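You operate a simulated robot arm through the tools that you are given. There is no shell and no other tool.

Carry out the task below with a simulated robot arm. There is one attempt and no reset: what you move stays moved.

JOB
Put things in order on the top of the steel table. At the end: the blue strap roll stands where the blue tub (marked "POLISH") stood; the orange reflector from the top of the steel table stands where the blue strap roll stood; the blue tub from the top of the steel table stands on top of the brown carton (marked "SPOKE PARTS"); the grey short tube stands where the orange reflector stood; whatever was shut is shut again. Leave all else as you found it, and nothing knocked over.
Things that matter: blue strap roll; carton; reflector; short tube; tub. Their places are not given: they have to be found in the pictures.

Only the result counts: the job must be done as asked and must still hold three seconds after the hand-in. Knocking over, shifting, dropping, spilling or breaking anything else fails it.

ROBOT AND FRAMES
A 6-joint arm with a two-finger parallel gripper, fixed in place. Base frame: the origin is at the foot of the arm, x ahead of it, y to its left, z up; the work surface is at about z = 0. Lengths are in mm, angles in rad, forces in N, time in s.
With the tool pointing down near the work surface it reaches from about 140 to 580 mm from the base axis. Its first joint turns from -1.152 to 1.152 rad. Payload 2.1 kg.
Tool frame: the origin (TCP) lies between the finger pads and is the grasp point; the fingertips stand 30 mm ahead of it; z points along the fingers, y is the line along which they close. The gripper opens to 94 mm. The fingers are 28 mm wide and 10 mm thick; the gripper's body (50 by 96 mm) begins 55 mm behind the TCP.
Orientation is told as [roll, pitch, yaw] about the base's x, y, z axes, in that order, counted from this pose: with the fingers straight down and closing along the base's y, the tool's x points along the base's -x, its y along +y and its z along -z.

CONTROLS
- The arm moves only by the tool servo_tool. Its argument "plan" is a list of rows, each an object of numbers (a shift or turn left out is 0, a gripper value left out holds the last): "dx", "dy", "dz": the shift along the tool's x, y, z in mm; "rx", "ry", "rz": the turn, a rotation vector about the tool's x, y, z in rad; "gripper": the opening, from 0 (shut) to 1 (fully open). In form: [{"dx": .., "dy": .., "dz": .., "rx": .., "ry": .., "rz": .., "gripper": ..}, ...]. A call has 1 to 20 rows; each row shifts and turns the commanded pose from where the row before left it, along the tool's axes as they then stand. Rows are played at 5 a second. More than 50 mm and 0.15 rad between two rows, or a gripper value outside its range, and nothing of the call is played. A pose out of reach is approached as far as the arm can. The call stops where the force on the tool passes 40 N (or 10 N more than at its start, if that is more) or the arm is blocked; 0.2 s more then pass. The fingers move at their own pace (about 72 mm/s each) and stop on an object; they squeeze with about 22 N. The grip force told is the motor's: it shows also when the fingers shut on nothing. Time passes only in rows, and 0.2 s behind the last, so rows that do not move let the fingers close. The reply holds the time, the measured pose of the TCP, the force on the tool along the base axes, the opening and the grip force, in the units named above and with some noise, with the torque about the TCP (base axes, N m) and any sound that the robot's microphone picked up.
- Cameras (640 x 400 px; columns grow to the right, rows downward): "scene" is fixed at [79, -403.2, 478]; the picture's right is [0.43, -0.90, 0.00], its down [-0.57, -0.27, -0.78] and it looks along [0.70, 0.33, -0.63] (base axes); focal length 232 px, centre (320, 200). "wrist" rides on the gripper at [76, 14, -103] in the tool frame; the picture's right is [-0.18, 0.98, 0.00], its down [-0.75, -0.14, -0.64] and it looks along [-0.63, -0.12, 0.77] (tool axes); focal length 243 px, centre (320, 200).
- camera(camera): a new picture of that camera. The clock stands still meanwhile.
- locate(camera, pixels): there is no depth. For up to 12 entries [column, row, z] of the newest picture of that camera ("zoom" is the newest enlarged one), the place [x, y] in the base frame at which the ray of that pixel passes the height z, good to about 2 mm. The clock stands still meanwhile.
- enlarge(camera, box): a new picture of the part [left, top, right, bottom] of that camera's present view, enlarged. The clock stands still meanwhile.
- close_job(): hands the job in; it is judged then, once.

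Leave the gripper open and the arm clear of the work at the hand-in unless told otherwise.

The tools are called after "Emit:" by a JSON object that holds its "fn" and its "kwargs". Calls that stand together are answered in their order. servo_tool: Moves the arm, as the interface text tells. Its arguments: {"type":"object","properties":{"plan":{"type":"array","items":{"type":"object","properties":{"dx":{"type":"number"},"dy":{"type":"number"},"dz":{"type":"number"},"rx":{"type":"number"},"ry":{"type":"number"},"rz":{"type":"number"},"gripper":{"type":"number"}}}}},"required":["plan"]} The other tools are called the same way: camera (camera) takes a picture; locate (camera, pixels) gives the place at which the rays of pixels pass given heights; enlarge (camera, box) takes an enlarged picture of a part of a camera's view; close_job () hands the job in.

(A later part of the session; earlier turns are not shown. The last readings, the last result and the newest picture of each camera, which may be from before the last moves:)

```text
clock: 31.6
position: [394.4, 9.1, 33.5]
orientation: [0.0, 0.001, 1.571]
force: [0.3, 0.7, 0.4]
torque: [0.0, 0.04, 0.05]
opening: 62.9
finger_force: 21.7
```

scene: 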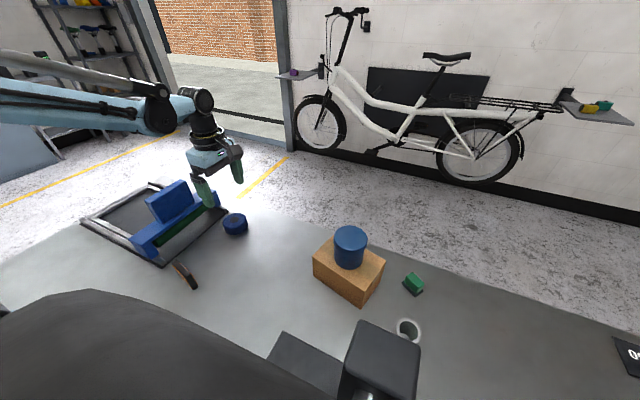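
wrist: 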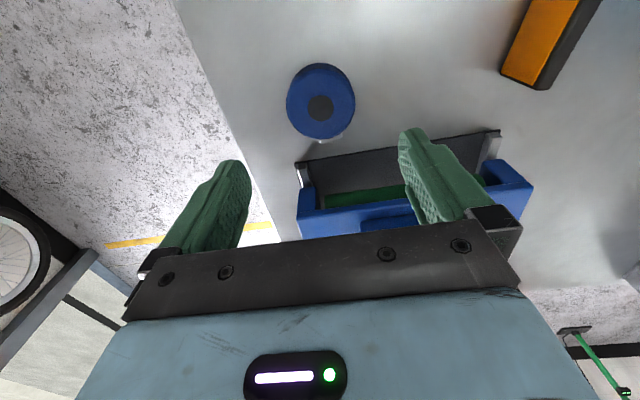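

The roll is held at 62.9 mm. I'll lift it and check.

Emit:
{"fn": "servo_tool", "kwargs": {"plan": [{"dz": -10}, {"dz": -20}, {"dz": -35}, {"dz": -35}, {}, {}]}}

Emit:
{"fn": "camera", "kwargs": {"camera": "wrist"}}

Emit:
{"fn": "enlarge", "kwargs": {"camera": "scene", "box": [160, 120, 320, 240]}}

```text
clock: 33.0
position: [395.6, 7.6, 136.5]
orientation: [0.0, 0.0, 1.57]
force: [-0.2, -0.6, -2.3]
torque: [0.01, 0.0, -0.05]
opening: 62.7
finger_force: 21.9
```

```text
taken
```

wrist: 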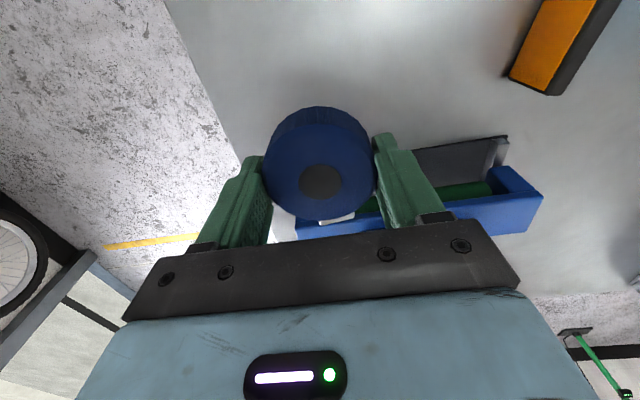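

```text
3.33 times, centred on (240, 180) of scene
```

zoom: 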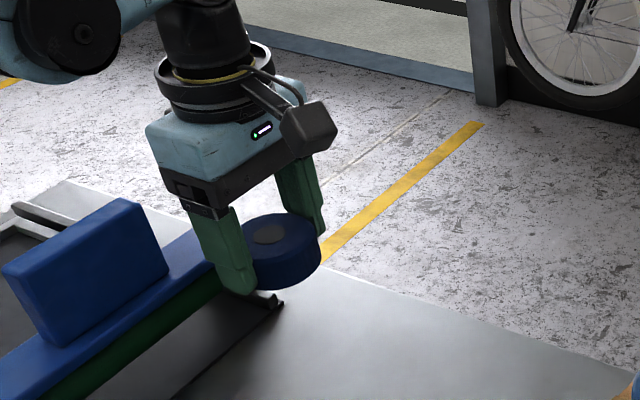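

The roll is lifted level. I'll carry it to the tub's former place at (315,-110).

Emit:
{"fn": "servo_tool", "kwargs": {"plan": [{"dx": 30, "dy": 20}, {"dx": 30, "dy": 20}, {"dx": 30, "dy": 20}, {"dx": 28, "dy": 20}, {}, {"dz": 35}, {"dz": 35}, {"dz": 22}, {}, {}]}}

Emit:
{"fn": "camera", "kwargs": {"camera": "wrist"}}

Emit:
{"fn": "enlarge", "kwargs": {"camera": "scene", "box": [160, 180, 320, 300]}}

```text
clock: 35.2
position: [314.8, -110.0, 43.5]
orientation: [-0.001, -0.001, 1.571]
force: [0.0, 0.9, -0.8]
torque: [0.0, 0.01, -0.02]
opening: 62.8
finger_force: 22.0
```

```text
taken
```

wrist: 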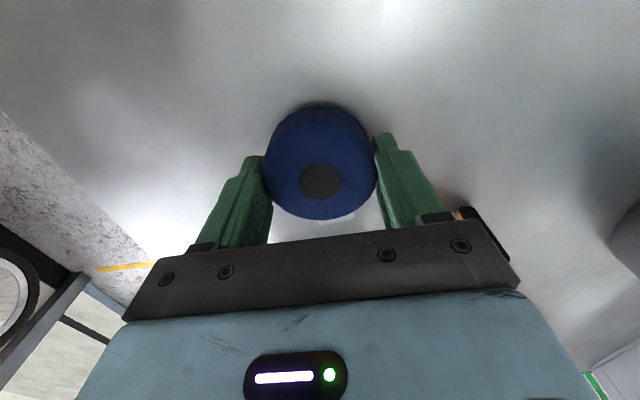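

```text
3.33 times, centred on (240, 240) of scene
```

zoom: 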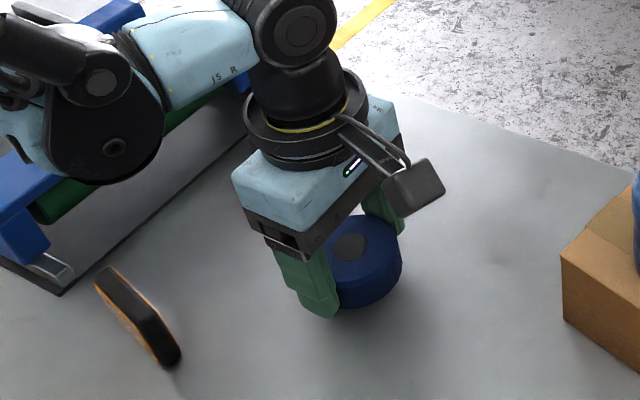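

The roll is 8 mm above the table at the right spot. I'll lower it slowly until it touches.

Emit:
{"fn": "servo_tool", "kwargs": {"plan": [{"dz": 3}, {"dz": 2}, {"dz": 1}, {"dz": 1}, {}]}}

Emit:
{"fn": "servo_tool", "kwargs": {"plan": [{"dz": 1}, {}]}}

```text
clock: 36.4
position: [315.5, -109.9, 35.1]
orientation: [-0.003, -0.001, 1.57]
force: [-1.2, 0.5, -1.1]
torque: [0.01, -0.01, 0.01]
opening: 62.8
finger_force: 21.7
```

```text
clock: 37.0
position: [314.8, -109.7, 32.2]
orientation: [-0.001, -0.001, 1.572]
force: [-0.6, 0.2, 8.0]
torque: [-0.01, 0.03, -0.07]
opening: 62.8
finger_force: 21.7
```

It touches at 8 N. Now I'll ease off, open and rise.

Emit:
{"fn": "servo_tool", "kwargs": {"plan": [{"dz": -0.5}, {"gripper": 0.75}, {"gripper": 0.9}, {}, {"dz": -15, "gripper": 1}, {"dz": -30}, {"dz": -40}, {"dz": -40}, {"dz": -20}, {}]}}

Emit:
{"fn": "camera", "kwargs": {"camera": "wrist"}}

Emit:
{"fn": "camera", "kwargs": {"camera": "scene"}}

```text
clock: 39.2
position: [315.2, -111.9, 180.5]
orientation: [-0.001, 0.001, 1.569]
force: [-0.2, 0.5, -0.5]
torque: [-0.01, 0.0, 0.03]
opening: 93.8
finger_force: 0.0
```

```text
taken
```

wrist: 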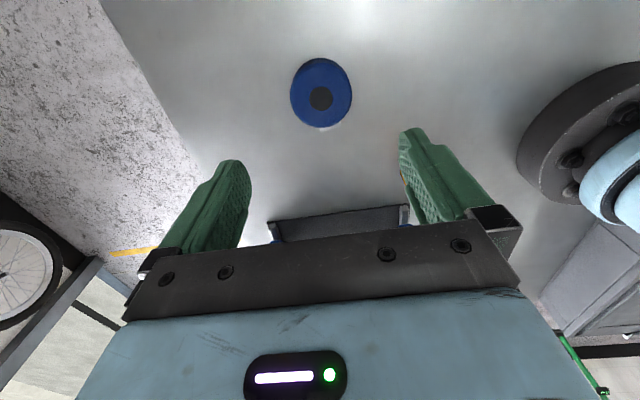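

```text
taken
```

scene: 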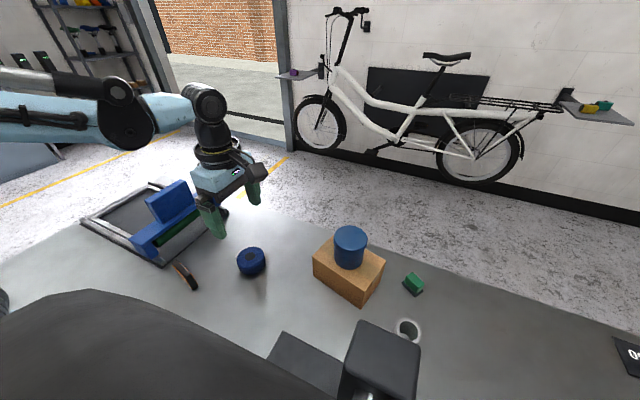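

The roll stands in the tub's old place. Now I'll go over the reflector at about (214.5,-9) and turn the gripper to match its thin direction.

Emit:
{"fn": "servo_tool", "kwargs": {"plan": [{"dx": -30, "dy": 30}, {"dx": -30, "dy": 30}, {"dx": -30, "dy": 30}, {"dx": -11.5, "dy": 10.5}, {"rz": 0.105}, {"rz": 0.105}, {}, {}]}}

Emit:
{"fn": "camera", "kwargs": {"camera": "wrist"}}

Emit:
{"fn": "enlarge", "kwargs": {"camera": "wrist", "box": [240, 40, 400, 140]}}

Emit:
{"fn": "camera", "kwargs": {"camera": "scene"}}

```text
clock: 41.0
position: [213.9, -8.7, 180.8]
orientation: [-0.002, 0.0, 1.36]
force: [0.5, -0.2, -0.1]
torque: [-0.02, -0.03, 0.0]
opening: 93.9
finger_force: 0.1
```

```text
taken
```

wrist: 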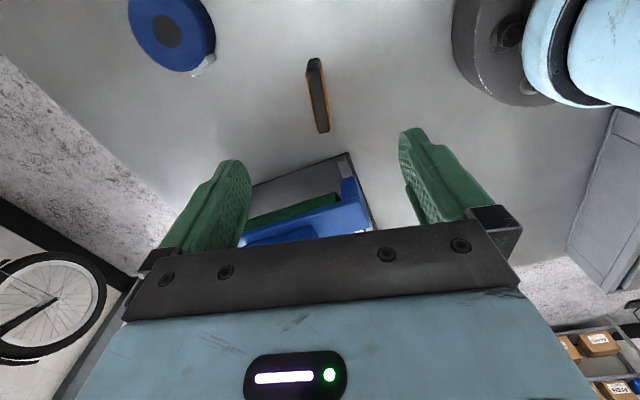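

```text
4.00 times, centred on (320, 90) of wrist
```

zoom: 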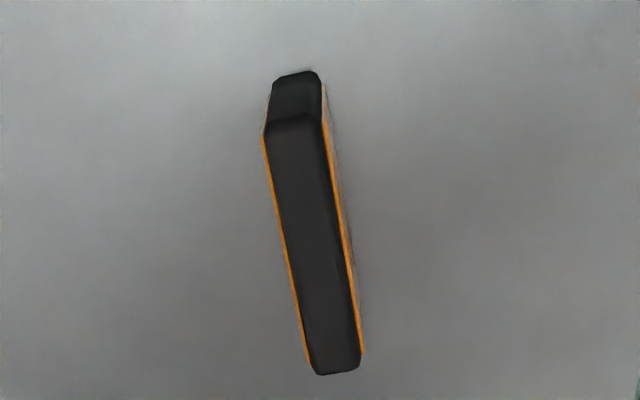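

```text
taken
```

scene: 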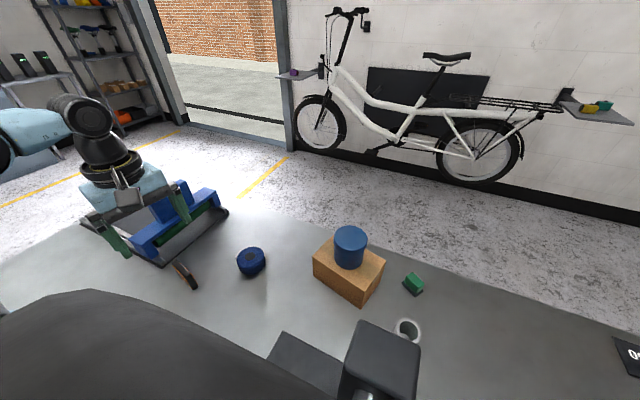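

I'll measure the reflector's top corners in this zoom to get its exact pose.

Emit:
{"fn": "locate", "kwargs": {"camera": "zoom", "pixels": [[264, 133, 46], [324, 122, 46], [312, 366, 46], [361, 356, 46], [264, 133, 50], [324, 122, 50], [312, 366, 50], [361, 356, 50], [274, 80, 0], [320, 73, 0]]}}

```text
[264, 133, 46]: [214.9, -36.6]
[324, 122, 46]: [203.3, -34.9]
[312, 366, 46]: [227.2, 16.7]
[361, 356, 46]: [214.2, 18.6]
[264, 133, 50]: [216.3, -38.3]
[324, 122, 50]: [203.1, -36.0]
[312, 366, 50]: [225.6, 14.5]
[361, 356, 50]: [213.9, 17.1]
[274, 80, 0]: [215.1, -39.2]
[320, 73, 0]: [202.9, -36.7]
```

The reflector is centred at (214.8,-9) with a yaw offset of 0.21 rad, matching the gripper. I'll go down to z≈37.

Emit:
{"fn": "servo_tool", "kwargs": {"plan": [{"dz": 40}, {"dz": 40}, {"dz": 40}, {"dz": 15}, {"dz": 8}, {}, {}]}}

Emit:
{"fn": "enlarge", "kwargs": {"camera": "scene", "box": [60, 180, 260, 320]}}

Emit:
{"fn": "camera", "kwargs": {"camera": "wrist"}}

```text
clock: 42.6
position: [214.6, -8.0, 37.5]
orientation: [-0.001, 0.0, 1.361]
force: [0.5, 0.0, -0.6]
torque: [0.0, 0.02, 0.0]
opening: 93.9
finger_force: 0.0
```

```text
2.86 times, centred on (160, 250) of scene
```

zoom: 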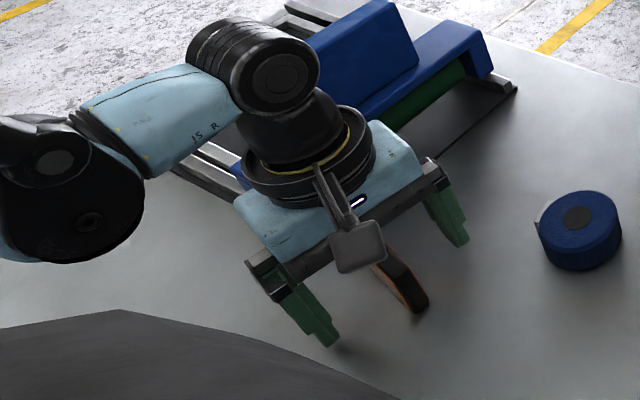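

```text
taken
```

wrist: 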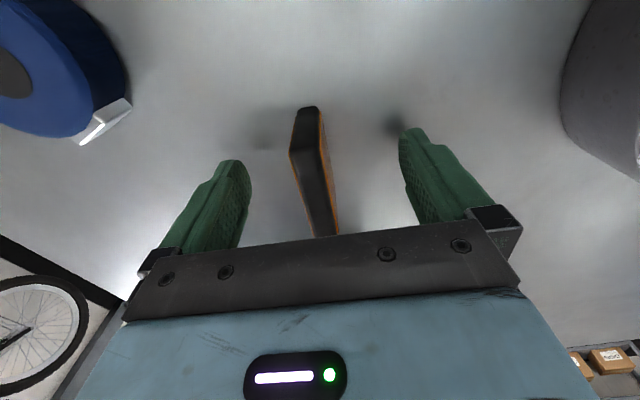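

The reflector is centred between the fingers. I'll close in two stages.

Emit:
{"fn": "servo_tool", "kwargs": {"plan": [{"gripper": 0.22}, {}, {}, {}, {"gripper": 0}, {}, {}]}}

Emit:
{"fn": "camera", "kwargs": {"camera": "wrist"}}

```text
clock: 44.2
position: [214.3, -8.0, 37.6]
orientation: [-0.002, 0.0, 1.364]
force: [0.2, 0.2, 0.9]
torque: [0.0, 0.01, -0.03]
opening: 16.6
finger_force: 22.7
```

```text
taken
```

wrist: 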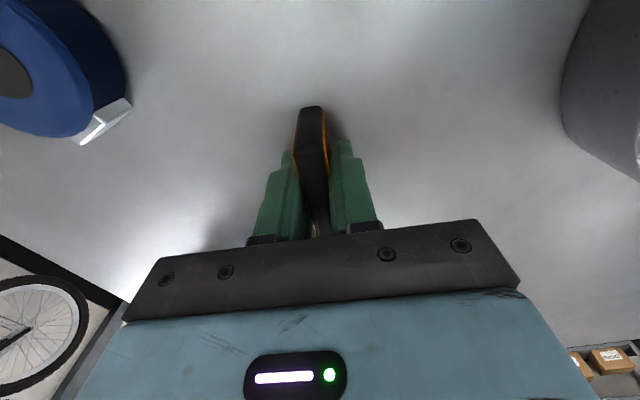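

Gripped at 16.6 mm. I'll lift it and check that it hangs straight.

Emit:
{"fn": "servo_tool", "kwargs": {"plan": [{"dz": -10}, {"dz": -20}, {"dz": -35}, {"dz": -35}, {}, {}]}}

Emit:
{"fn": "camera", "kwargs": {"camera": "wrist"}}

Emit:
{"fn": "enlarge", "kwargs": {"camera": "scene", "box": [60, 160, 260, 300]}}

```text
clock: 45.6
position: [214.0, -8.4, 137.7]
orientation: [-0.002, 0.001, 1.36]
force: [-0.6, -0.2, -1.0]
torque: [0.0, -0.03, -0.03]
opening: 16.7
finger_force: 22.2
```

```text
taken
```

wrist: 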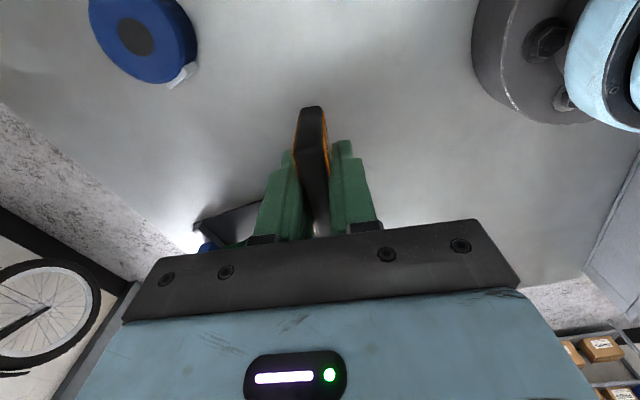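

```text
2.86 times, centred on (160, 230) of scene
```

zoom: 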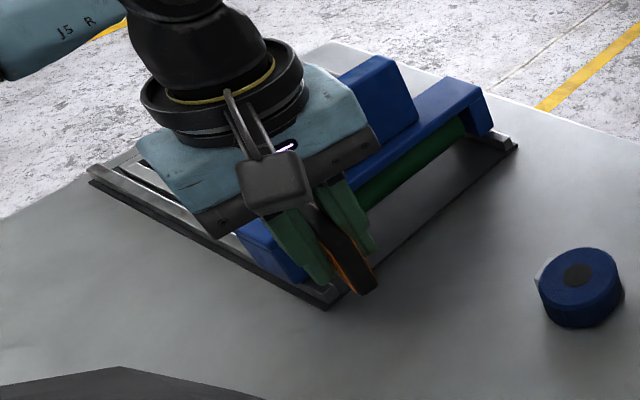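

The reflector is held upright. I'll carry it to the roll's old place at (394.5,8) and lower it to just above the table.

Emit:
{"fn": "servo_tool", "kwargs": {"plan": [{"dx": -10.76, "dy": -34.52}, {"dx": -10.76, "dy": -34.52}, {"dx": -10.76, "dy": -34.52}, {"dx": -10.76, "dy": -34.52}, {"dx": -10.76, "dy": -34.52}, {}, {"dz": 35}, {"dz": 35}, {"dz": 20}, {}, {}]}}

Emit:
{"fn": "camera", "kwargs": {"camera": "wrist"}}

Emit:
{"fn": "enlarge", "kwargs": {"camera": "scene", "box": [140, 130, 320, 260]}}

```text
clock: 48.0
position: [394.1, 10.3, 45.9]
orientation: [-0.002, -0.001, 1.36]
force: [0.5, 0.2, -0.7]
torque: [-0.03, 0.02, 0.02]
opening: 16.4
finger_force: 22.0
```

```text
taken
```

wrist: 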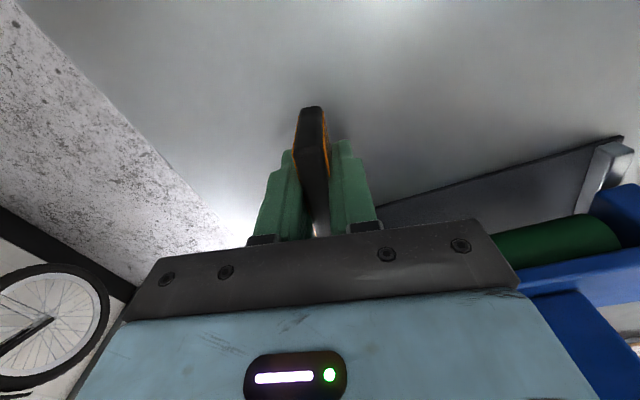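

```text
3.08 times, centred on (230, 195) of scene
```

zoom: 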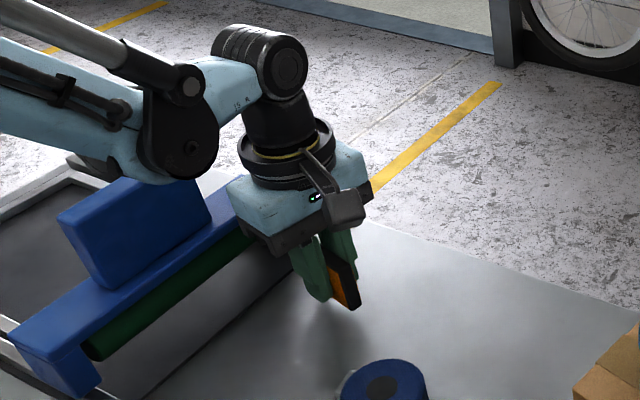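

It is in position with no contact yet. I'll lower in small steps.

Emit:
{"fn": "servo_tool", "kwargs": {"plan": [{"dz": 3}, {"dz": 3}, {"dz": 1}, {"dz": 1}, {}]}}

Emit:
{"fn": "servo_tool", "kwargs": {"plan": [{"dz": 1}, {}]}}

```text
clock: 49.2
position: [394.6, 8.6, 37.6]
orientation: [-0.001, -0.001, 1.361]
force: [0.2, -0.3, -0.6]
torque: [0.0, 0.0, -0.05]
opening: 16.4
finger_force: 21.8
```

```text
clock: 49.8
position: [394.6, 9.4, 37.7]
orientation: [-0.002, -0.001, 1.362]
force: [-1.1, -0.5, 9.0]
torque: [-0.01, 0.02, 0.03]
opening: 16.4
finger_force: 21.6
```

It touches at 9 N. I'll ease off a little and open slowly, so the thin plate stays upright.

Emit:
{"fn": "servo_tool", "kwargs": {"plan": [{"dz": -0.5}, {"gripper": 0.22}, {"gripper": 0.28}, {"gripper": 0.4}, {"gripper": 0.6}, {}, {}]}}

Emit:
{"fn": "camera", "kwargs": {"camera": "wrist"}}

```text
clock: 51.4
position: [394.0, 9.3, 37.2]
orientation: [-0.002, -0.001, 1.36]
force: [-0.6, 0.3, 0.2]
torque: [-0.03, 0.03, -0.03]
opening: 56.6
finger_force: 0.1
```

```text
taken
```

wrist: 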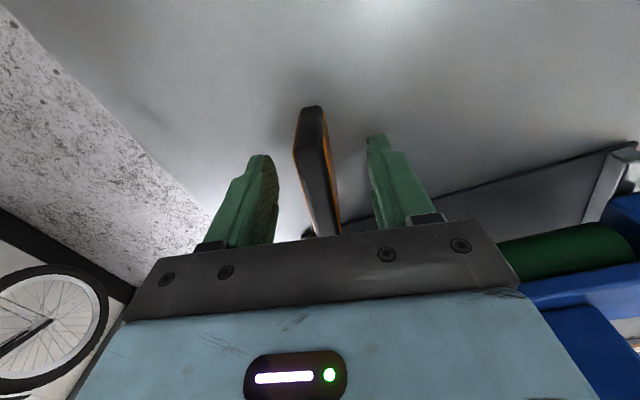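

The reflector stands free between the open fingers. I'll rise straight up and check it.

Emit:
{"fn": "servo_tool", "kwargs": {"plan": [{"dz": -20, "gripper": 0.8}, {"dz": -35}, {"dz": -40}, {"dz": -40}, {"dz": -40}, {"dz": -20, "gripper": 1}, {}]}}

Emit:
{"fn": "camera", "kwargs": {"camera": "wrist"}}

Emit:
{"fn": "camera", "kwargs": {"camera": "scene"}}

```text
clock: 53.0
position: [393.7, 9.3, 233.6]
orientation: [-0.002, -0.001, 1.363]
force: [0.0, -0.7, 0.4]
torque: [0.0, -0.01, 0.01]
opening: 93.8
finger_force: 0.1
```

```text
taken
```

wrist: 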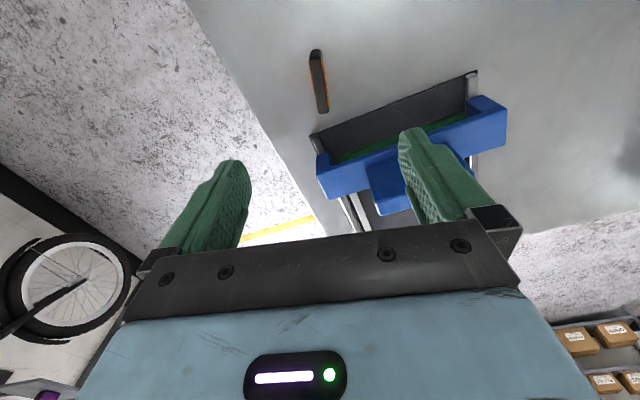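

```text
taken
```

scene: 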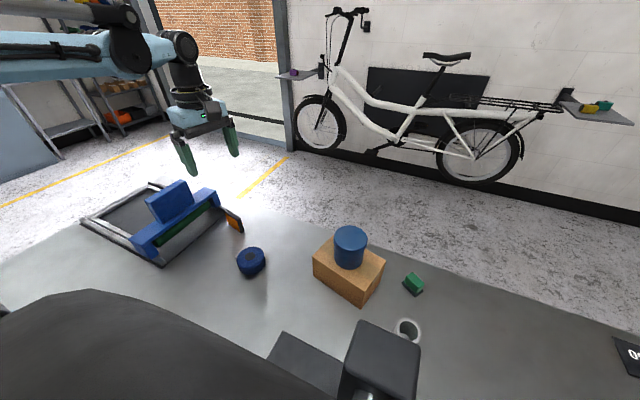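

The reflector stands upright at the roll's old place. Before reaching for the tube, I want to identify the dark rounded shape at the lower left of the scene view and the post, since the arm will swing that way.

Emit:
{"fn": "enlarge", "kwargs": {"camera": "scene", "box": [0, 260, 224, 400]}}

Emit:
{"fn": "enlarge", "kwargs": {"camera": "scene", "box": [220, 260, 444, 400]}}

```text
2.86 times, centred on (112, 330) of scene
```

zoom: 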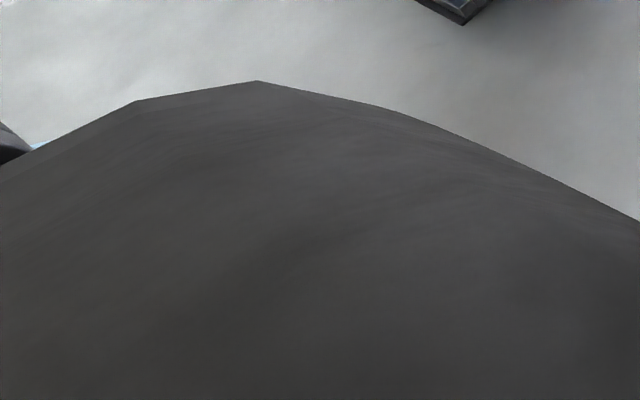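

```text
2.86 times, centred on (332, 330) of scene
```

zoom: 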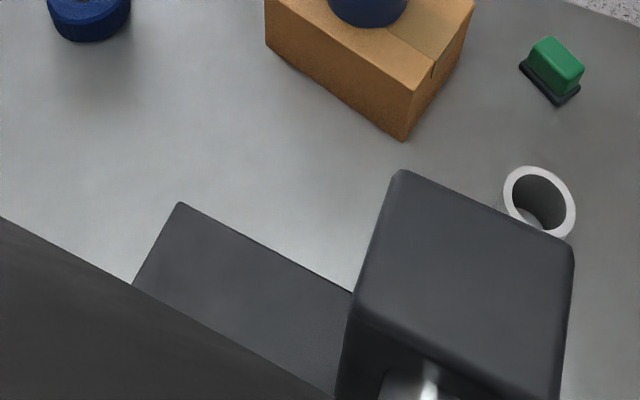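

It looks like a stand (plate plus post) carrying a large dark rounded part, so I want to see it from above. I'll rise, pull back and turn the gripper towards the right side.

Emit:
{"fn": "servo_tool", "kwargs": {"plan": [{"dz": -40}, {"dz": -40}, {"dz": -40}, {"dz": -30}, {"dx": 20, "dy": 31}, {"dx": 20, "dy": 31}, {"dx": 20, "dy": 31}, {"dx": 20, "dy": 31}, {"dx": 20, "dy": 31}, {"dx": 20, "dy": 31}, {}]}}

Emit:
{"fn": "servo_tool", "kwargs": {"plan": [{"rz": 0.1475}, {"rz": 0.1475}, {"rz": 0.1475}, {"rz": 0.1475}, {"rz": 0.1475}, {"rz": 0.1475}, {"rz": 0.1475}, {"rz": 0.1475}, {"rz": 0.1475}, {"rz": 0.1475}, {"rz": 0.1475}, {"rz": 0.1475}, {"rz": 0.1475}, {"rz": 0.1475}, {"rz": 0.1475}, {"rz": 0.1475}, {}]}}

Emit:
{"fn": "camera", "kwargs": {"camera": "wrist"}}

Emit:
{"fn": "camera", "kwargs": {"camera": "scene"}}

```text
clock: 55.4
position: [185.1, -70.2, 383.9]
orientation: [-0.002, 0.0, 1.362]
force: [0.0, -0.5, 0.4]
torque: [-0.02, 0.01, -0.04]
opening: 94.0
finger_force: 0.0
```

```text
clock: 59.0
position: [187.0, -69.7, 383.7]
orientation: [0.0, -0.001, -1.002]
force: [0.1, -0.5, 0.6]
torque: [0.01, 0.01, 0.03]
opening: 94.1
finger_force: 0.1
```

```text
taken
```

wrist: 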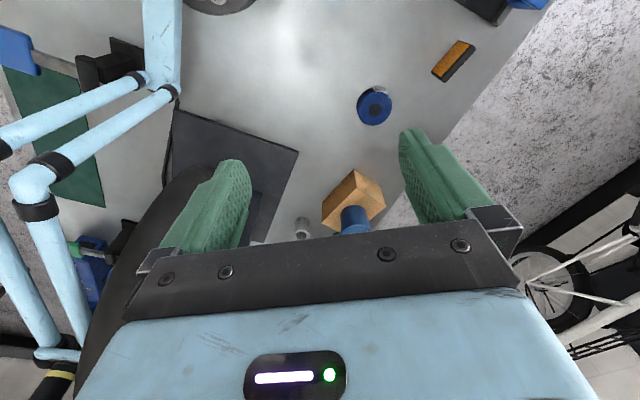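

```text
taken
```

scene: 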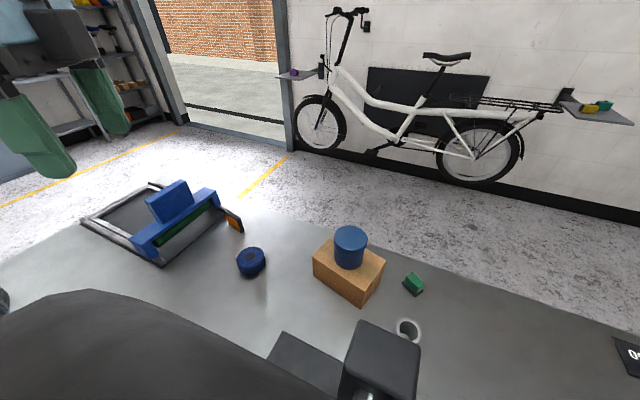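

From above I now see light-blue pipes at the left and the edge of a large dark disc near (150,230), partly hidden by a finger. I'll move a bit further towards -y at this height for a clearer view.

Emit:
{"fn": "servo_tool", "kwargs": {"plan": [{"dx": -28, "dy": -18}, {"dx": -28, "dy": -18}, {"dx": -28, "dy": -18}, {}, {}]}}

Emit:
{"fn": "camera", "kwargs": {"camera": "wrist"}}

Emit:
{"fn": "enlarge", "kwargs": {"camera": "wrist", "box": [0, 0, 320, 200]}}

```text
clock: 60.2
position: [187.4, -169.6, 382.8]
orientation: [0.0, -0.001, -0.998]
force: [0.7, -0.4, 0.3]
torque: [0.01, 0.03, 0.01]
opening: 94.2
finger_force: 0.0
```

```text
taken
```

wrist: 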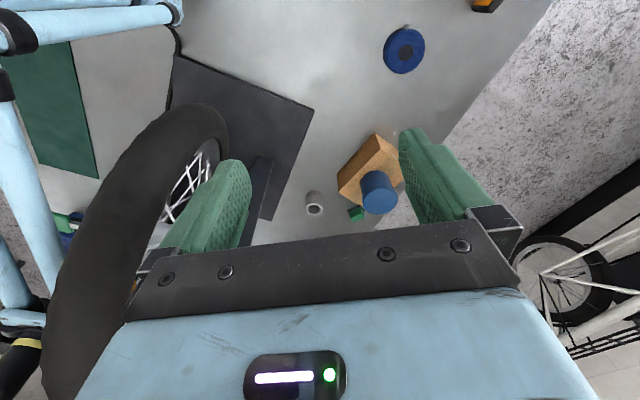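

```text
2.00 times, centred on (160, 100) of wrist
```

zoom: 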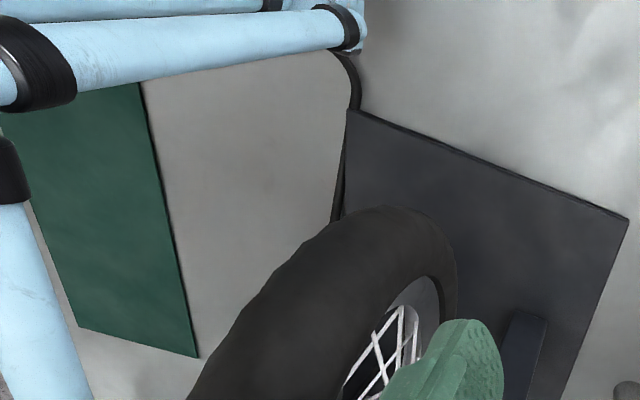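

The picture is clear now. It is a bike wheel in a truing stand, with the wheel at x≈45–105, y<-235 and reaching z≈465, and the post beside it. A light-blue frame stands behind the robot. The line to the tube passes about 70 mm clear of the post and wheel, so I'll approach high with the gripper facing radially (yaw -1.0).

Emit:
{"fn": "servo_tool", "kwargs": {"plan": [{"dx": -34.8, "dy": -5.1, "dz": 16.6}, {"dx": -34.8, "dy": -5.1, "dz": 16.6}, {"dx": -34.8, "dy": -5.1, "dz": 16.6}, {"dx": -34.8, "dy": -5.1, "dz": 16.6}, {"dx": -34.8, "dy": -5.1, "dz": 16.6}, {}, {}]}}

Emit:
{"fn": "camera", "kwargs": {"camera": "wrist"}}

Emit:
{"fn": "camera", "kwargs": {"camera": "scene"}}

```text
clock: 61.8
position: [259.8, -332.0, 301.0]
orientation: [0.0, -0.001, -0.998]
force: [0.2, -0.2, 0.2]
torque: [-0.03, 0.0, 0.01]
opening: 94.0
finger_force: 0.2
```

```text
taken
```

wrist: 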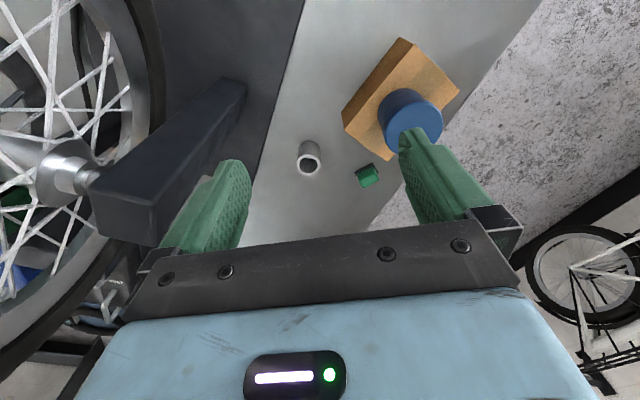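

```text
taken
```

scene: 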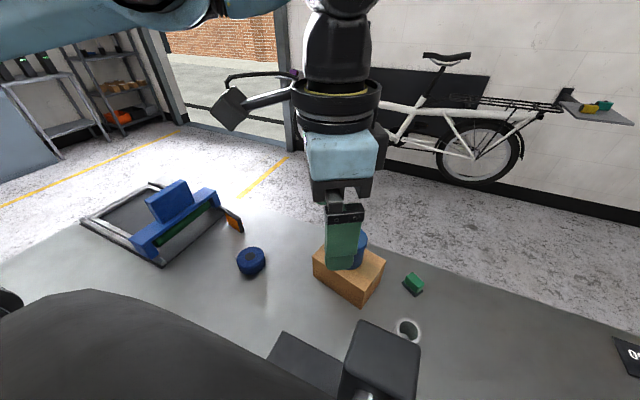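

The post and wheel axle are visible at left, and the tube is clear at (310,158). I'll locate the post top and tube in this view to confirm clearances.

Emit:
{"fn": "locate", "kwargs": {"camera": "wrist", "pixels": [[92, 195, 295], [158, 205, 295], [155, 246, 295], [103, 237, 295], [223, 78, 0], [246, 90, 0], [310, 164, 50], [297, 160, 50], [322, 160, 50], [309, 142, 0], [163, 110, 270], [150, 60, 200]]}}

```text
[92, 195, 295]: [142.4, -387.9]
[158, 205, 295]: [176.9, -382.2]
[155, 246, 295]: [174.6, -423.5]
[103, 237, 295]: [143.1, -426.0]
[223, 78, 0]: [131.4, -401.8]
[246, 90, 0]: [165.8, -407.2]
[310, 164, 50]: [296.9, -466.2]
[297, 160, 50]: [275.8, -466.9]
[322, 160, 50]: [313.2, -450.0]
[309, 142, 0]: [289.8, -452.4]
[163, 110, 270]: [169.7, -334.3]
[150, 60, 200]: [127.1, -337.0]
```

The post corner stays about 75 mm to the side of the line to the tube. I'll move above the tube at z≈250.

Emit:
{"fn": "servo_tool", "kwargs": {"plan": [{"dx": -34, "dy": -11.3, "dz": 12.5}, {"dx": -34, "dy": -11.3, "dz": 12.5}, {"dx": -34, "dy": -11.3, "dz": 12.5}, {"dx": -33, "dy": -10.5, "dz": 12.5}, {}, {}, {}]}}

Emit:
{"fn": "camera", "kwargs": {"camera": "wrist"}}

Emit:
{"fn": "camera", "kwargs": {"camera": "scene"}}

```text
clock: 63.4
position: [290.4, -451.4, 251.6]
orientation: [0.001, -0.004, -0.999]
force: [-0.3, 0.2, 0.8]
torque: [0.0, 0.01, 0.03]
opening: 94.1
finger_force: 0.1
out of reach, approached as far as the arm can: row 4
```

```text
taken
```

wrist: 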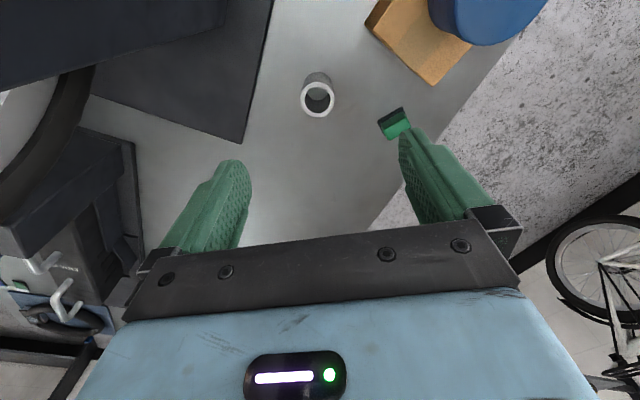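

```text
taken
```

scene: 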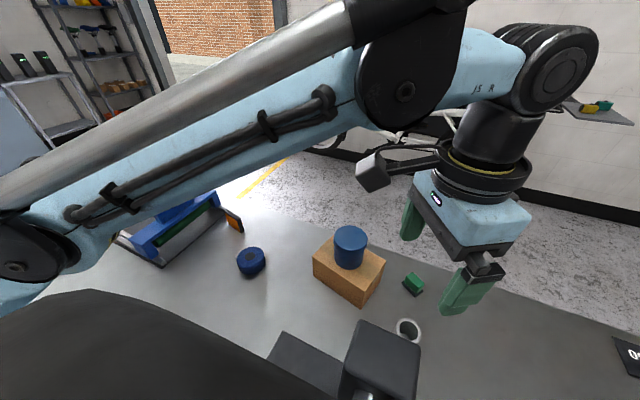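

At z≈250 the arm is at its reach limit (short by about 18 mm). Lower down the reach is larger, so I'll go down 50 mm and read where it settles.

Emit:
{"fn": "servo_tool", "kwargs": {"plan": [{"dz": 25}, {"dz": 25}, {}, {}]}}

Emit:
{"fn": "camera", "kwargs": {"camera": "scene"}}

Emit:
{"fn": "camera", "kwargs": {"camera": "wrist"}}

```text
clock: 64.4
position: [289.9, -450.3, 201.4]
orientation: [0.001, -0.004, -0.999]
force: [-0.3, -0.2, 0.6]
torque: [-0.02, 0.04, 0.02]
opening: 93.9
finger_force: 0.2
```

```text
taken
```

scene: 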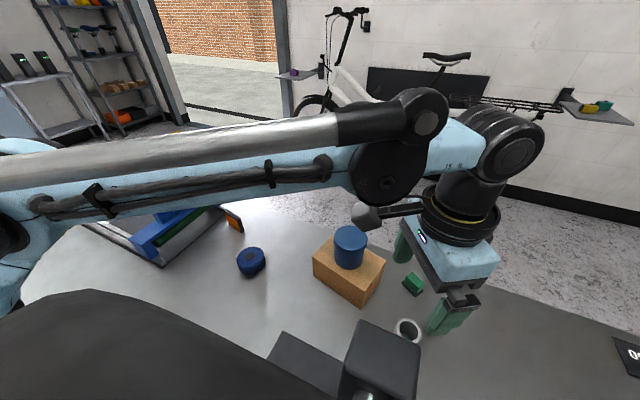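

```text
taken
```

wrist: 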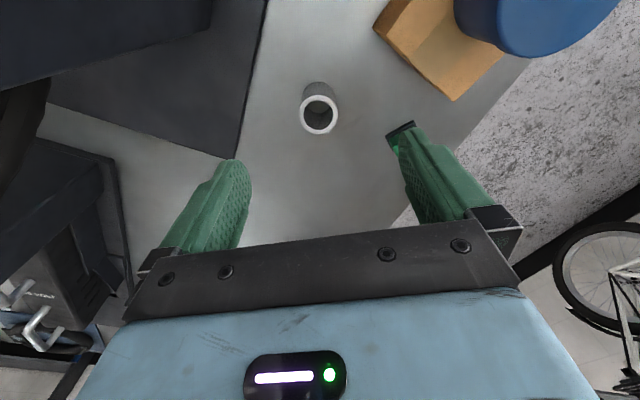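

The commanded pose was clipped to about (290,-451). I'll re-measure the tube's rim in this view and then correct the position.

Emit:
{"fn": "enlarge", "kwargs": {"camera": "wrist", "box": [280, 70, 360, 150]}}

```text
5.00 times, centred on (320, 110) of wrist
```

zoom: 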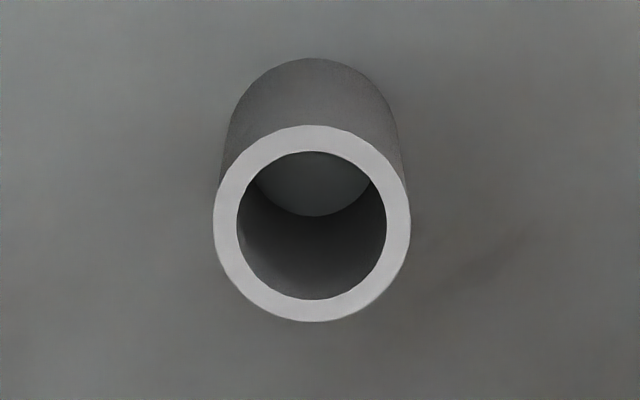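

Emit:
{"fn": "locate", "kwargs": {"camera": "zoom", "pixels": [[311, 223, 50], [311, 125, 50], [313, 322, 50], [213, 222, 50], [410, 226, 50], [311, 58, 0], [311, 223, 47], [311, 223, 53]]}}

```text
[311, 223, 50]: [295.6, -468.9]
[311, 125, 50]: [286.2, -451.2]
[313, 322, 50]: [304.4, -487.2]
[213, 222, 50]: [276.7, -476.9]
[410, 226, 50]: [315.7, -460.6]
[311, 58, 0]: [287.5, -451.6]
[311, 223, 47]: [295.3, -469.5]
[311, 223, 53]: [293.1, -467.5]
```

The tube's centre is (295.5,-469), diameter about 42, height 50. I'll go down to z≈150 with the correction and check the arm's clearance.

Emit:
{"fn": "servo_tool", "kwargs": {"plan": [{"dz": 25}, {"dz": 25}, {"dx": -9.2, "dy": -2.6}, {"dx": -9.2, "dy": -2.6}, {}, {}]}}

Emit:
{"fn": "camera", "kwargs": {"camera": "scene"}}

Emit:
{"fn": "camera", "kwargs": {"camera": "wrist"}}

```text
clock: 65.8
position: [295.8, -469.6, 151.7]
orientation: [-0.001, -0.002, -0.999]
force: [0.9, 0.5, 0.9]
torque: [-0.04, 0.01, -0.02]
opening: 93.8
finger_force: 0.0
```

```text
taken
```

scene: 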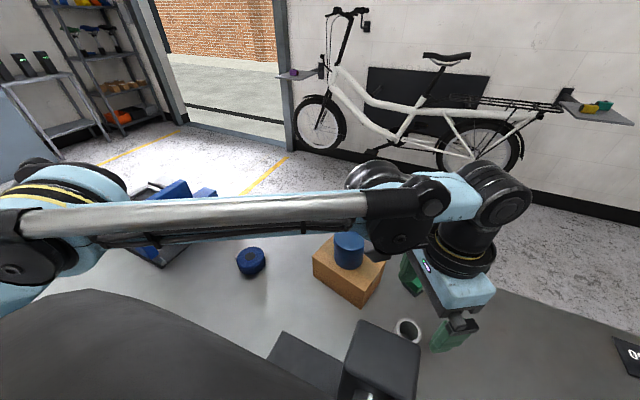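

```text
taken
```

wrist: 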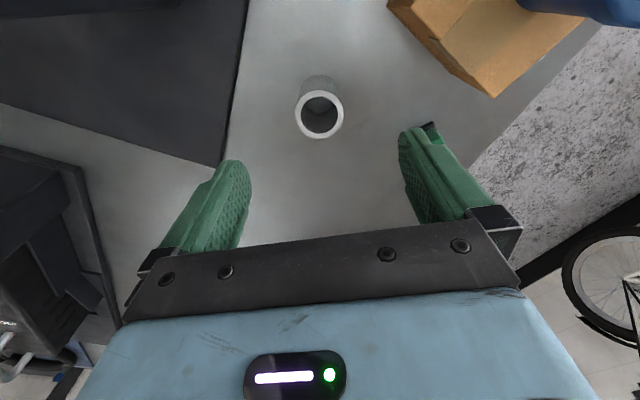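

The clearances look good. I'll go down a further 60 mm and re-check the force.

Emit:
{"fn": "servo_tool", "kwargs": {"plan": [{"dz": 20}, {"dz": 20}, {"dz": 20}, {}, {}]}}

Emit:
{"fn": "camera", "kwargs": {"camera": "scene"}}

Emit:
{"fn": "camera", "kwargs": {"camera": "wrist"}}

```text
clock: 67.0
position: [295.7, -470.2, 90.0]
orientation: [0.001, -0.003, -0.998]
force: [-0.6, 0.1, -0.1]
torque: [0.03, -0.05, 0.05]
opening: 94.1
finger_force: 0.0
```

```text
taken
```

scene: 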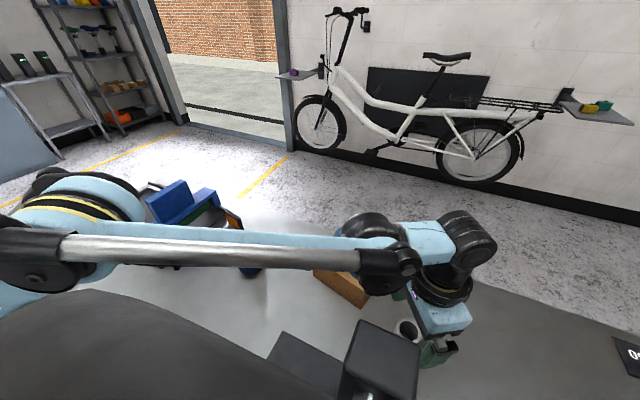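

```text
taken
```

wrist: 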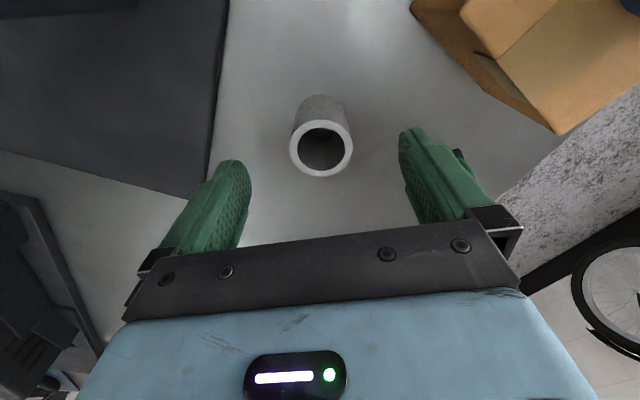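

There is still visual space between the arm's black joint (385,265) and the post top (361,320). I'll continue down to z≈40 in two smaller steps.

Emit:
{"fn": "servo_tool", "kwargs": {"plan": [{"dz": 15}, {"dz": 12}, {}, {}]}}

Emit:
{"fn": "enlarge", "kwargs": {"camera": "scene", "box": [220, 200, 540, 400]}}

```text
clock: 68.0
position: [293.0, -469.9, 64.4]
orientation: [0.001, -0.002, -0.998]
force: [0.0, 0.0, 0.5]
torque: [0.01, 0.02, 0.0]
opening: 94.4
finger_force: 0.0
```

```text
2.00 times, centred on (380, 300) of scene
```

zoom: 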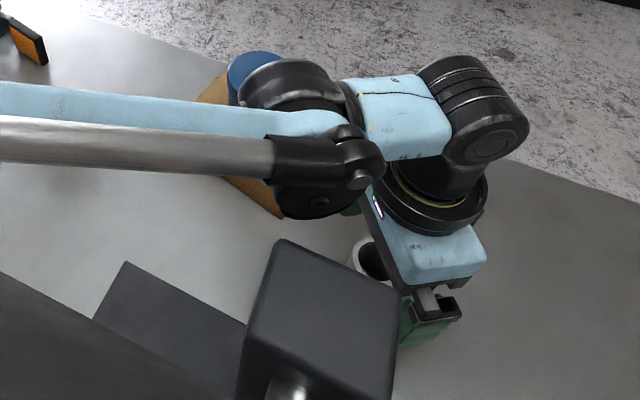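

The gap is still there: the joint is at lateral distance of about 40 mm from the post. I'll do the last 25 mm slowly.

Emit:
{"fn": "servo_tool", "kwargs": {"plan": [{"dz": 9}, {"dz": 9}, {"dz": 7}, {}, {}]}}

Emit:
{"fn": "enlarge", "kwargs": {"camera": "scene", "box": [220, 200, 540, 400]}}

Emit:
{"fn": "camera", "kwargs": {"camera": "wrist"}}

```text
clock: 69.2
position: [295.9, -467.5, 37.7]
orientation: [0.0, -0.002, -0.999]
force: [0.2, -0.4, 0.5]
torque: [0.02, 0.05, -0.03]
opening: 94.1
finger_force: 0.1
```

```text
2.00 times, centred on (380, 300) of scene
```

zoom: 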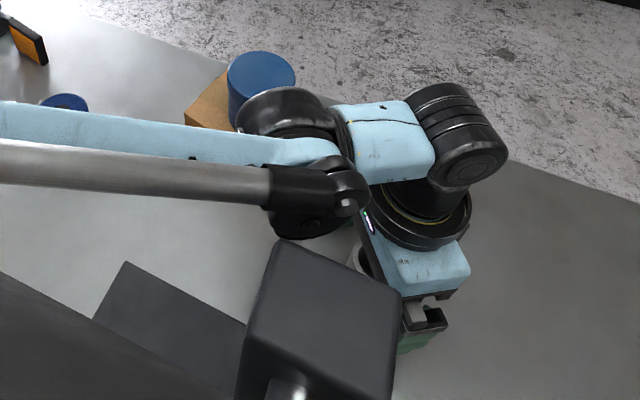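

```text
taken
```

wrist: 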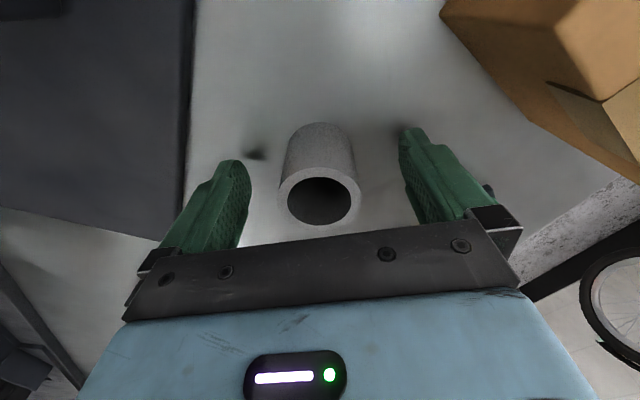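

There is no contact force. The tube is centred between the fingers, so I'll close on it.

Emit:
{"fn": "servo_tool", "kwargs": {"plan": [{"gripper": 0.5}, {}, {"gripper": 0}, {}, {}, {}]}}

```text
clock: 70.6
position: [295.0, -468.8, 37.3]
orientation: [0.001, -0.001, -0.999]
force: [-1.2, -0.8, 0.4]
torque: [0.03, 0.03, 0.05]
opening: 40.7
finger_force: 21.8
```

The tube is held at 40.7 mm. I'll lift straight up the same way.

Emit:
{"fn": "servo_tool", "kwargs": {"plan": [{"dz": -10}, {"dz": -20}, {"dz": -30}, {"dz": -30}, {"dz": -25}, {}, {}]}}

Emit:
{"fn": "camera", "kwargs": {"camera": "wrist"}}

Emit:
{"fn": "camera", "kwargs": {"camera": "scene"}}

```text
clock: 72.2
position: [295.9, -470.7, 153.0]
orientation: [0.001, -0.001, -0.998]
force: [0.3, -0.5, -3.0]
torque: [0.01, 0.01, -0.02]
opening: 41.0
finger_force: 21.8
```

```text
taken
```

wrist: 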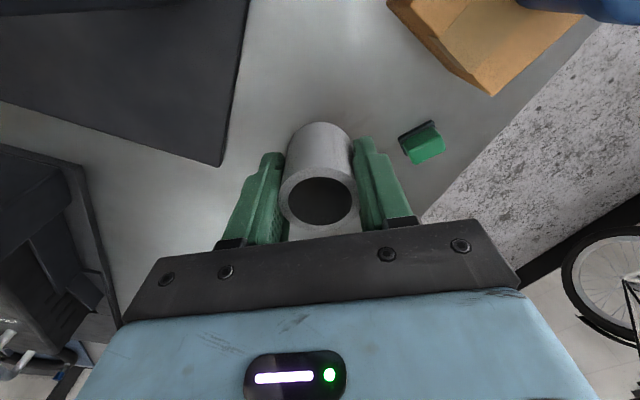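

```text
taken
```

scene: 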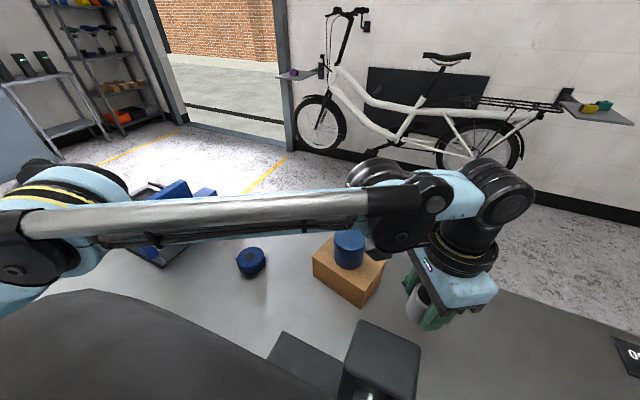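

The tube is lifted upright. I'll rise a bit more, pull inward, pass clear of the carton, then turn the gripper back to yaw 0.

Emit:
{"fn": "servo_tool", "kwargs": {"plan": [{"dz": -20}, {"dz": -20}, {"dx": 40, "dy": 2, "dz": -18.5}, {"dx": 40.5, "dy": 2.2, "dz": -18.5}, {"dx": 38, "dy": 14.9}, {"dx": 38, "dy": 14.9}, {"dx": 38, "dy": 14.9}, {"dx": 38, "dy": 14.9}, {"dx": 38, "dy": 14.9}, {}, {}]}}

Emit:
{"fn": "servo_tool", "kwargs": {"plan": [{"rz": -0.1427}, {"rz": -0.1427}, {"rz": -0.1427}, {"rz": -0.1427}, {"rz": -0.1427}, {"rz": -0.1427}, {"rz": -0.1427}, {}, {}]}}

Emit:
{"fn": "camera", "kwargs": {"camera": "wrist"}}

Emit:
{"fn": "camera", "kwargs": {"camera": "scene"}}

```text
clock: 74.6
position: [215.0, -199.4, 229.9]
orientation: [-0.001, -0.002, -0.997]
force: [-0.7, -0.5, -2.2]
torque: [-0.02, 0.01, 0.05]
opening: 41.0
finger_force: 21.9
```

```text
clock: 76.6
position: [215.4, -199.9, 229.4]
orientation: [0.0, -0.003, 0.002]
force: [0.0, 0.4, -2.1]
torque: [-0.05, 0.01, -0.01]
opening: 41.1
finger_force: 22.1
```

```text
taken
```

wrist: 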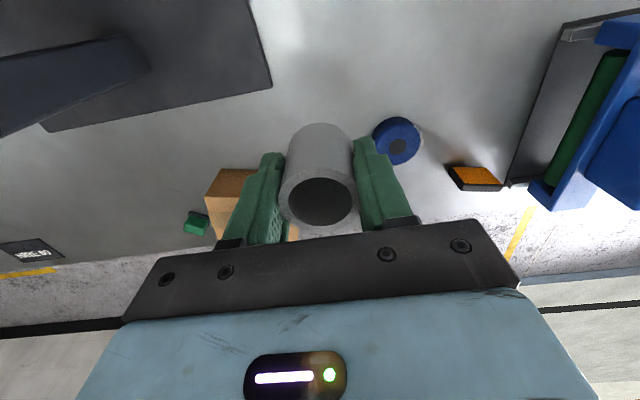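

```text
taken
```

scene: 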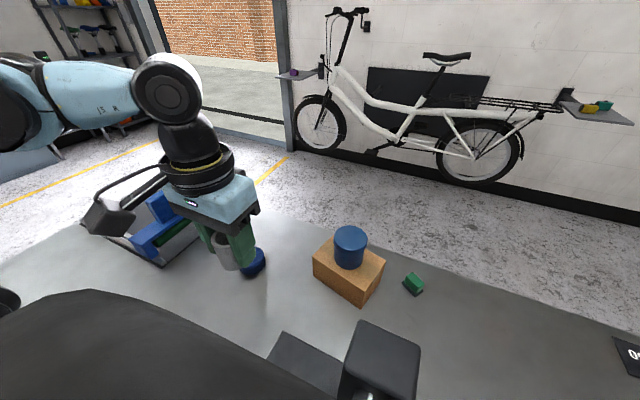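

The tube is still held upright. I'll move over the reflector's old place at (214.8,-9) and go down to just above the table.

Emit:
{"fn": "servo_tool", "kwargs": {"plan": [{"dy": 40}, {"dy": 40}, {"dy": 40}, {"dy": 40}, {"dy": 31}, {}, {"dz": 40}, {"dz": 40}, {"dz": 40}, {"dz": 40}, {"dz": 20}, {}, {}]}}

Emit:
{"fn": "camera", "kwargs": {"camera": "wrist"}}

Emit:
{"fn": "enlarge", "kwargs": {"camera": "scene", "box": [60, 180, 260, 320]}}

```text
clock: 79.4
position: [213.7, -8.0, 53.3]
orientation: [-0.001, -0.002, 0.0]
force: [-0.3, 0.9, -2.6]
torque: [-0.01, 0.0, 0.02]
opening: 40.9
finger_force: 22.3
```

```text
taken
```

wrist: 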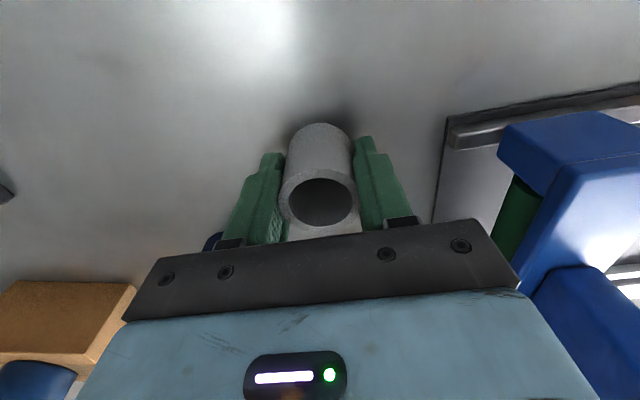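

```text
2.86 times, centred on (160, 250) of scene
```

zoom: 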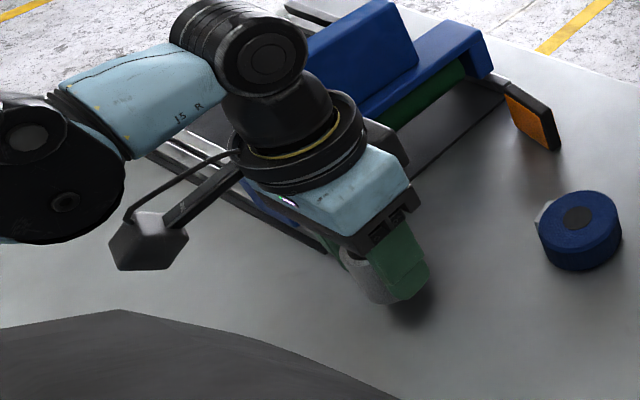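

It is in place and about 12 mm above the table. I'll lower in small steps.

Emit:
{"fn": "servo_tool", "kwargs": {"plan": [{"dz": 4}, {"dz": 3}, {"dz": 2}, {"dz": 1}, {}]}}

Emit:
{"fn": "servo_tool", "kwargs": {"plan": [{"dz": 1}, {}]}}

```text
clock: 80.6
position: [214.5, -7.9, 40.0]
orientation: [-0.001, -0.001, 0.0]
force: [0.2, -0.5, -2.1]
torque: [-0.04, 0.02, 0.02]
opening: 41.2
finger_force: 22.3
```

```text
clock: 81.2
position: [215.1, -8.7, 40.1]
orientation: [0.002, 0.0, -0.001]
force: [0.2, -1.2, -1.3]
torque: [0.01, 0.04, 0.0]
opening: 41.3
finger_force: 22.5
```

No contact yet. I'll continue 1 mm at a time.

Emit:
{"fn": "servo_tool", "kwargs": {"plan": [{"dz": 1}, {}]}}

Emit:
{"fn": "servo_tool", "kwargs": {"plan": [{"dz": 0.7}, {}]}}

```text
clock: 81.8
position: [215.4, -9.2, 38.7]
orientation: [0.0, -0.002, 0.0]
force: [-0.5, -0.7, -2.5]
torque: [0.02, -0.01, 0.03]
opening: 41.1
finger_force: 21.5
```

```text
clock: 82.4
position: [214.3, -8.6, 37.0]
orientation: [-0.002, -0.003, -0.001]
force: [1.9, -1.6, 15.5]
torque: [0.01, -0.01, 0.0]
opening: 41.0
finger_force: 22.6
```

It touches at 15 N. I'll ease off 0.7 mm, open moderately and rise straight up.

Emit:
{"fn": "servo_tool", "kwargs": {"plan": [{"dz": -0.7}, {"gripper": 0.5}, {"gripper": 0.6}, {"gripper": 0.7}, {}, {"dz": -15}, {"dz": -30}, {"dz": -40}, {"dz": -40}, {"dz": -40}, {"dz": -40}, {"gripper": 1}, {}]}}

Emit:
{"fn": "camera", "kwargs": {"camera": "wrist"}}

Emit:
{"fn": "camera", "kwargs": {"camera": "scene"}}

```text
clock: 85.2
position: [213.2, -8.7, 242.5]
orientation: [-0.001, -0.001, 0.0]
force: [0.7, -0.6, -0.5]
torque: [-0.02, 0.01, 0.02]
opening: 94.2
finger_force: 0.0
```

```text
taken
```

wrist: 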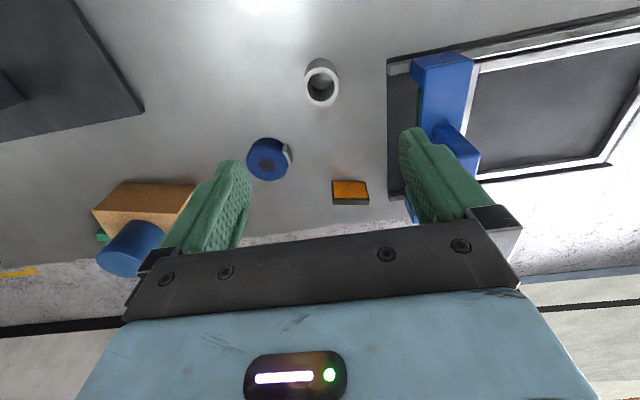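

```text
taken
```

scene: 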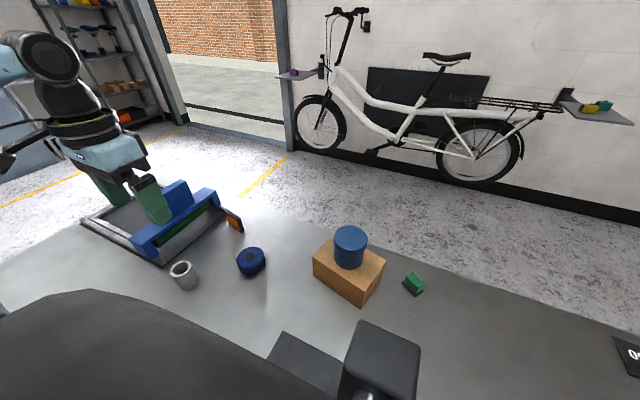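

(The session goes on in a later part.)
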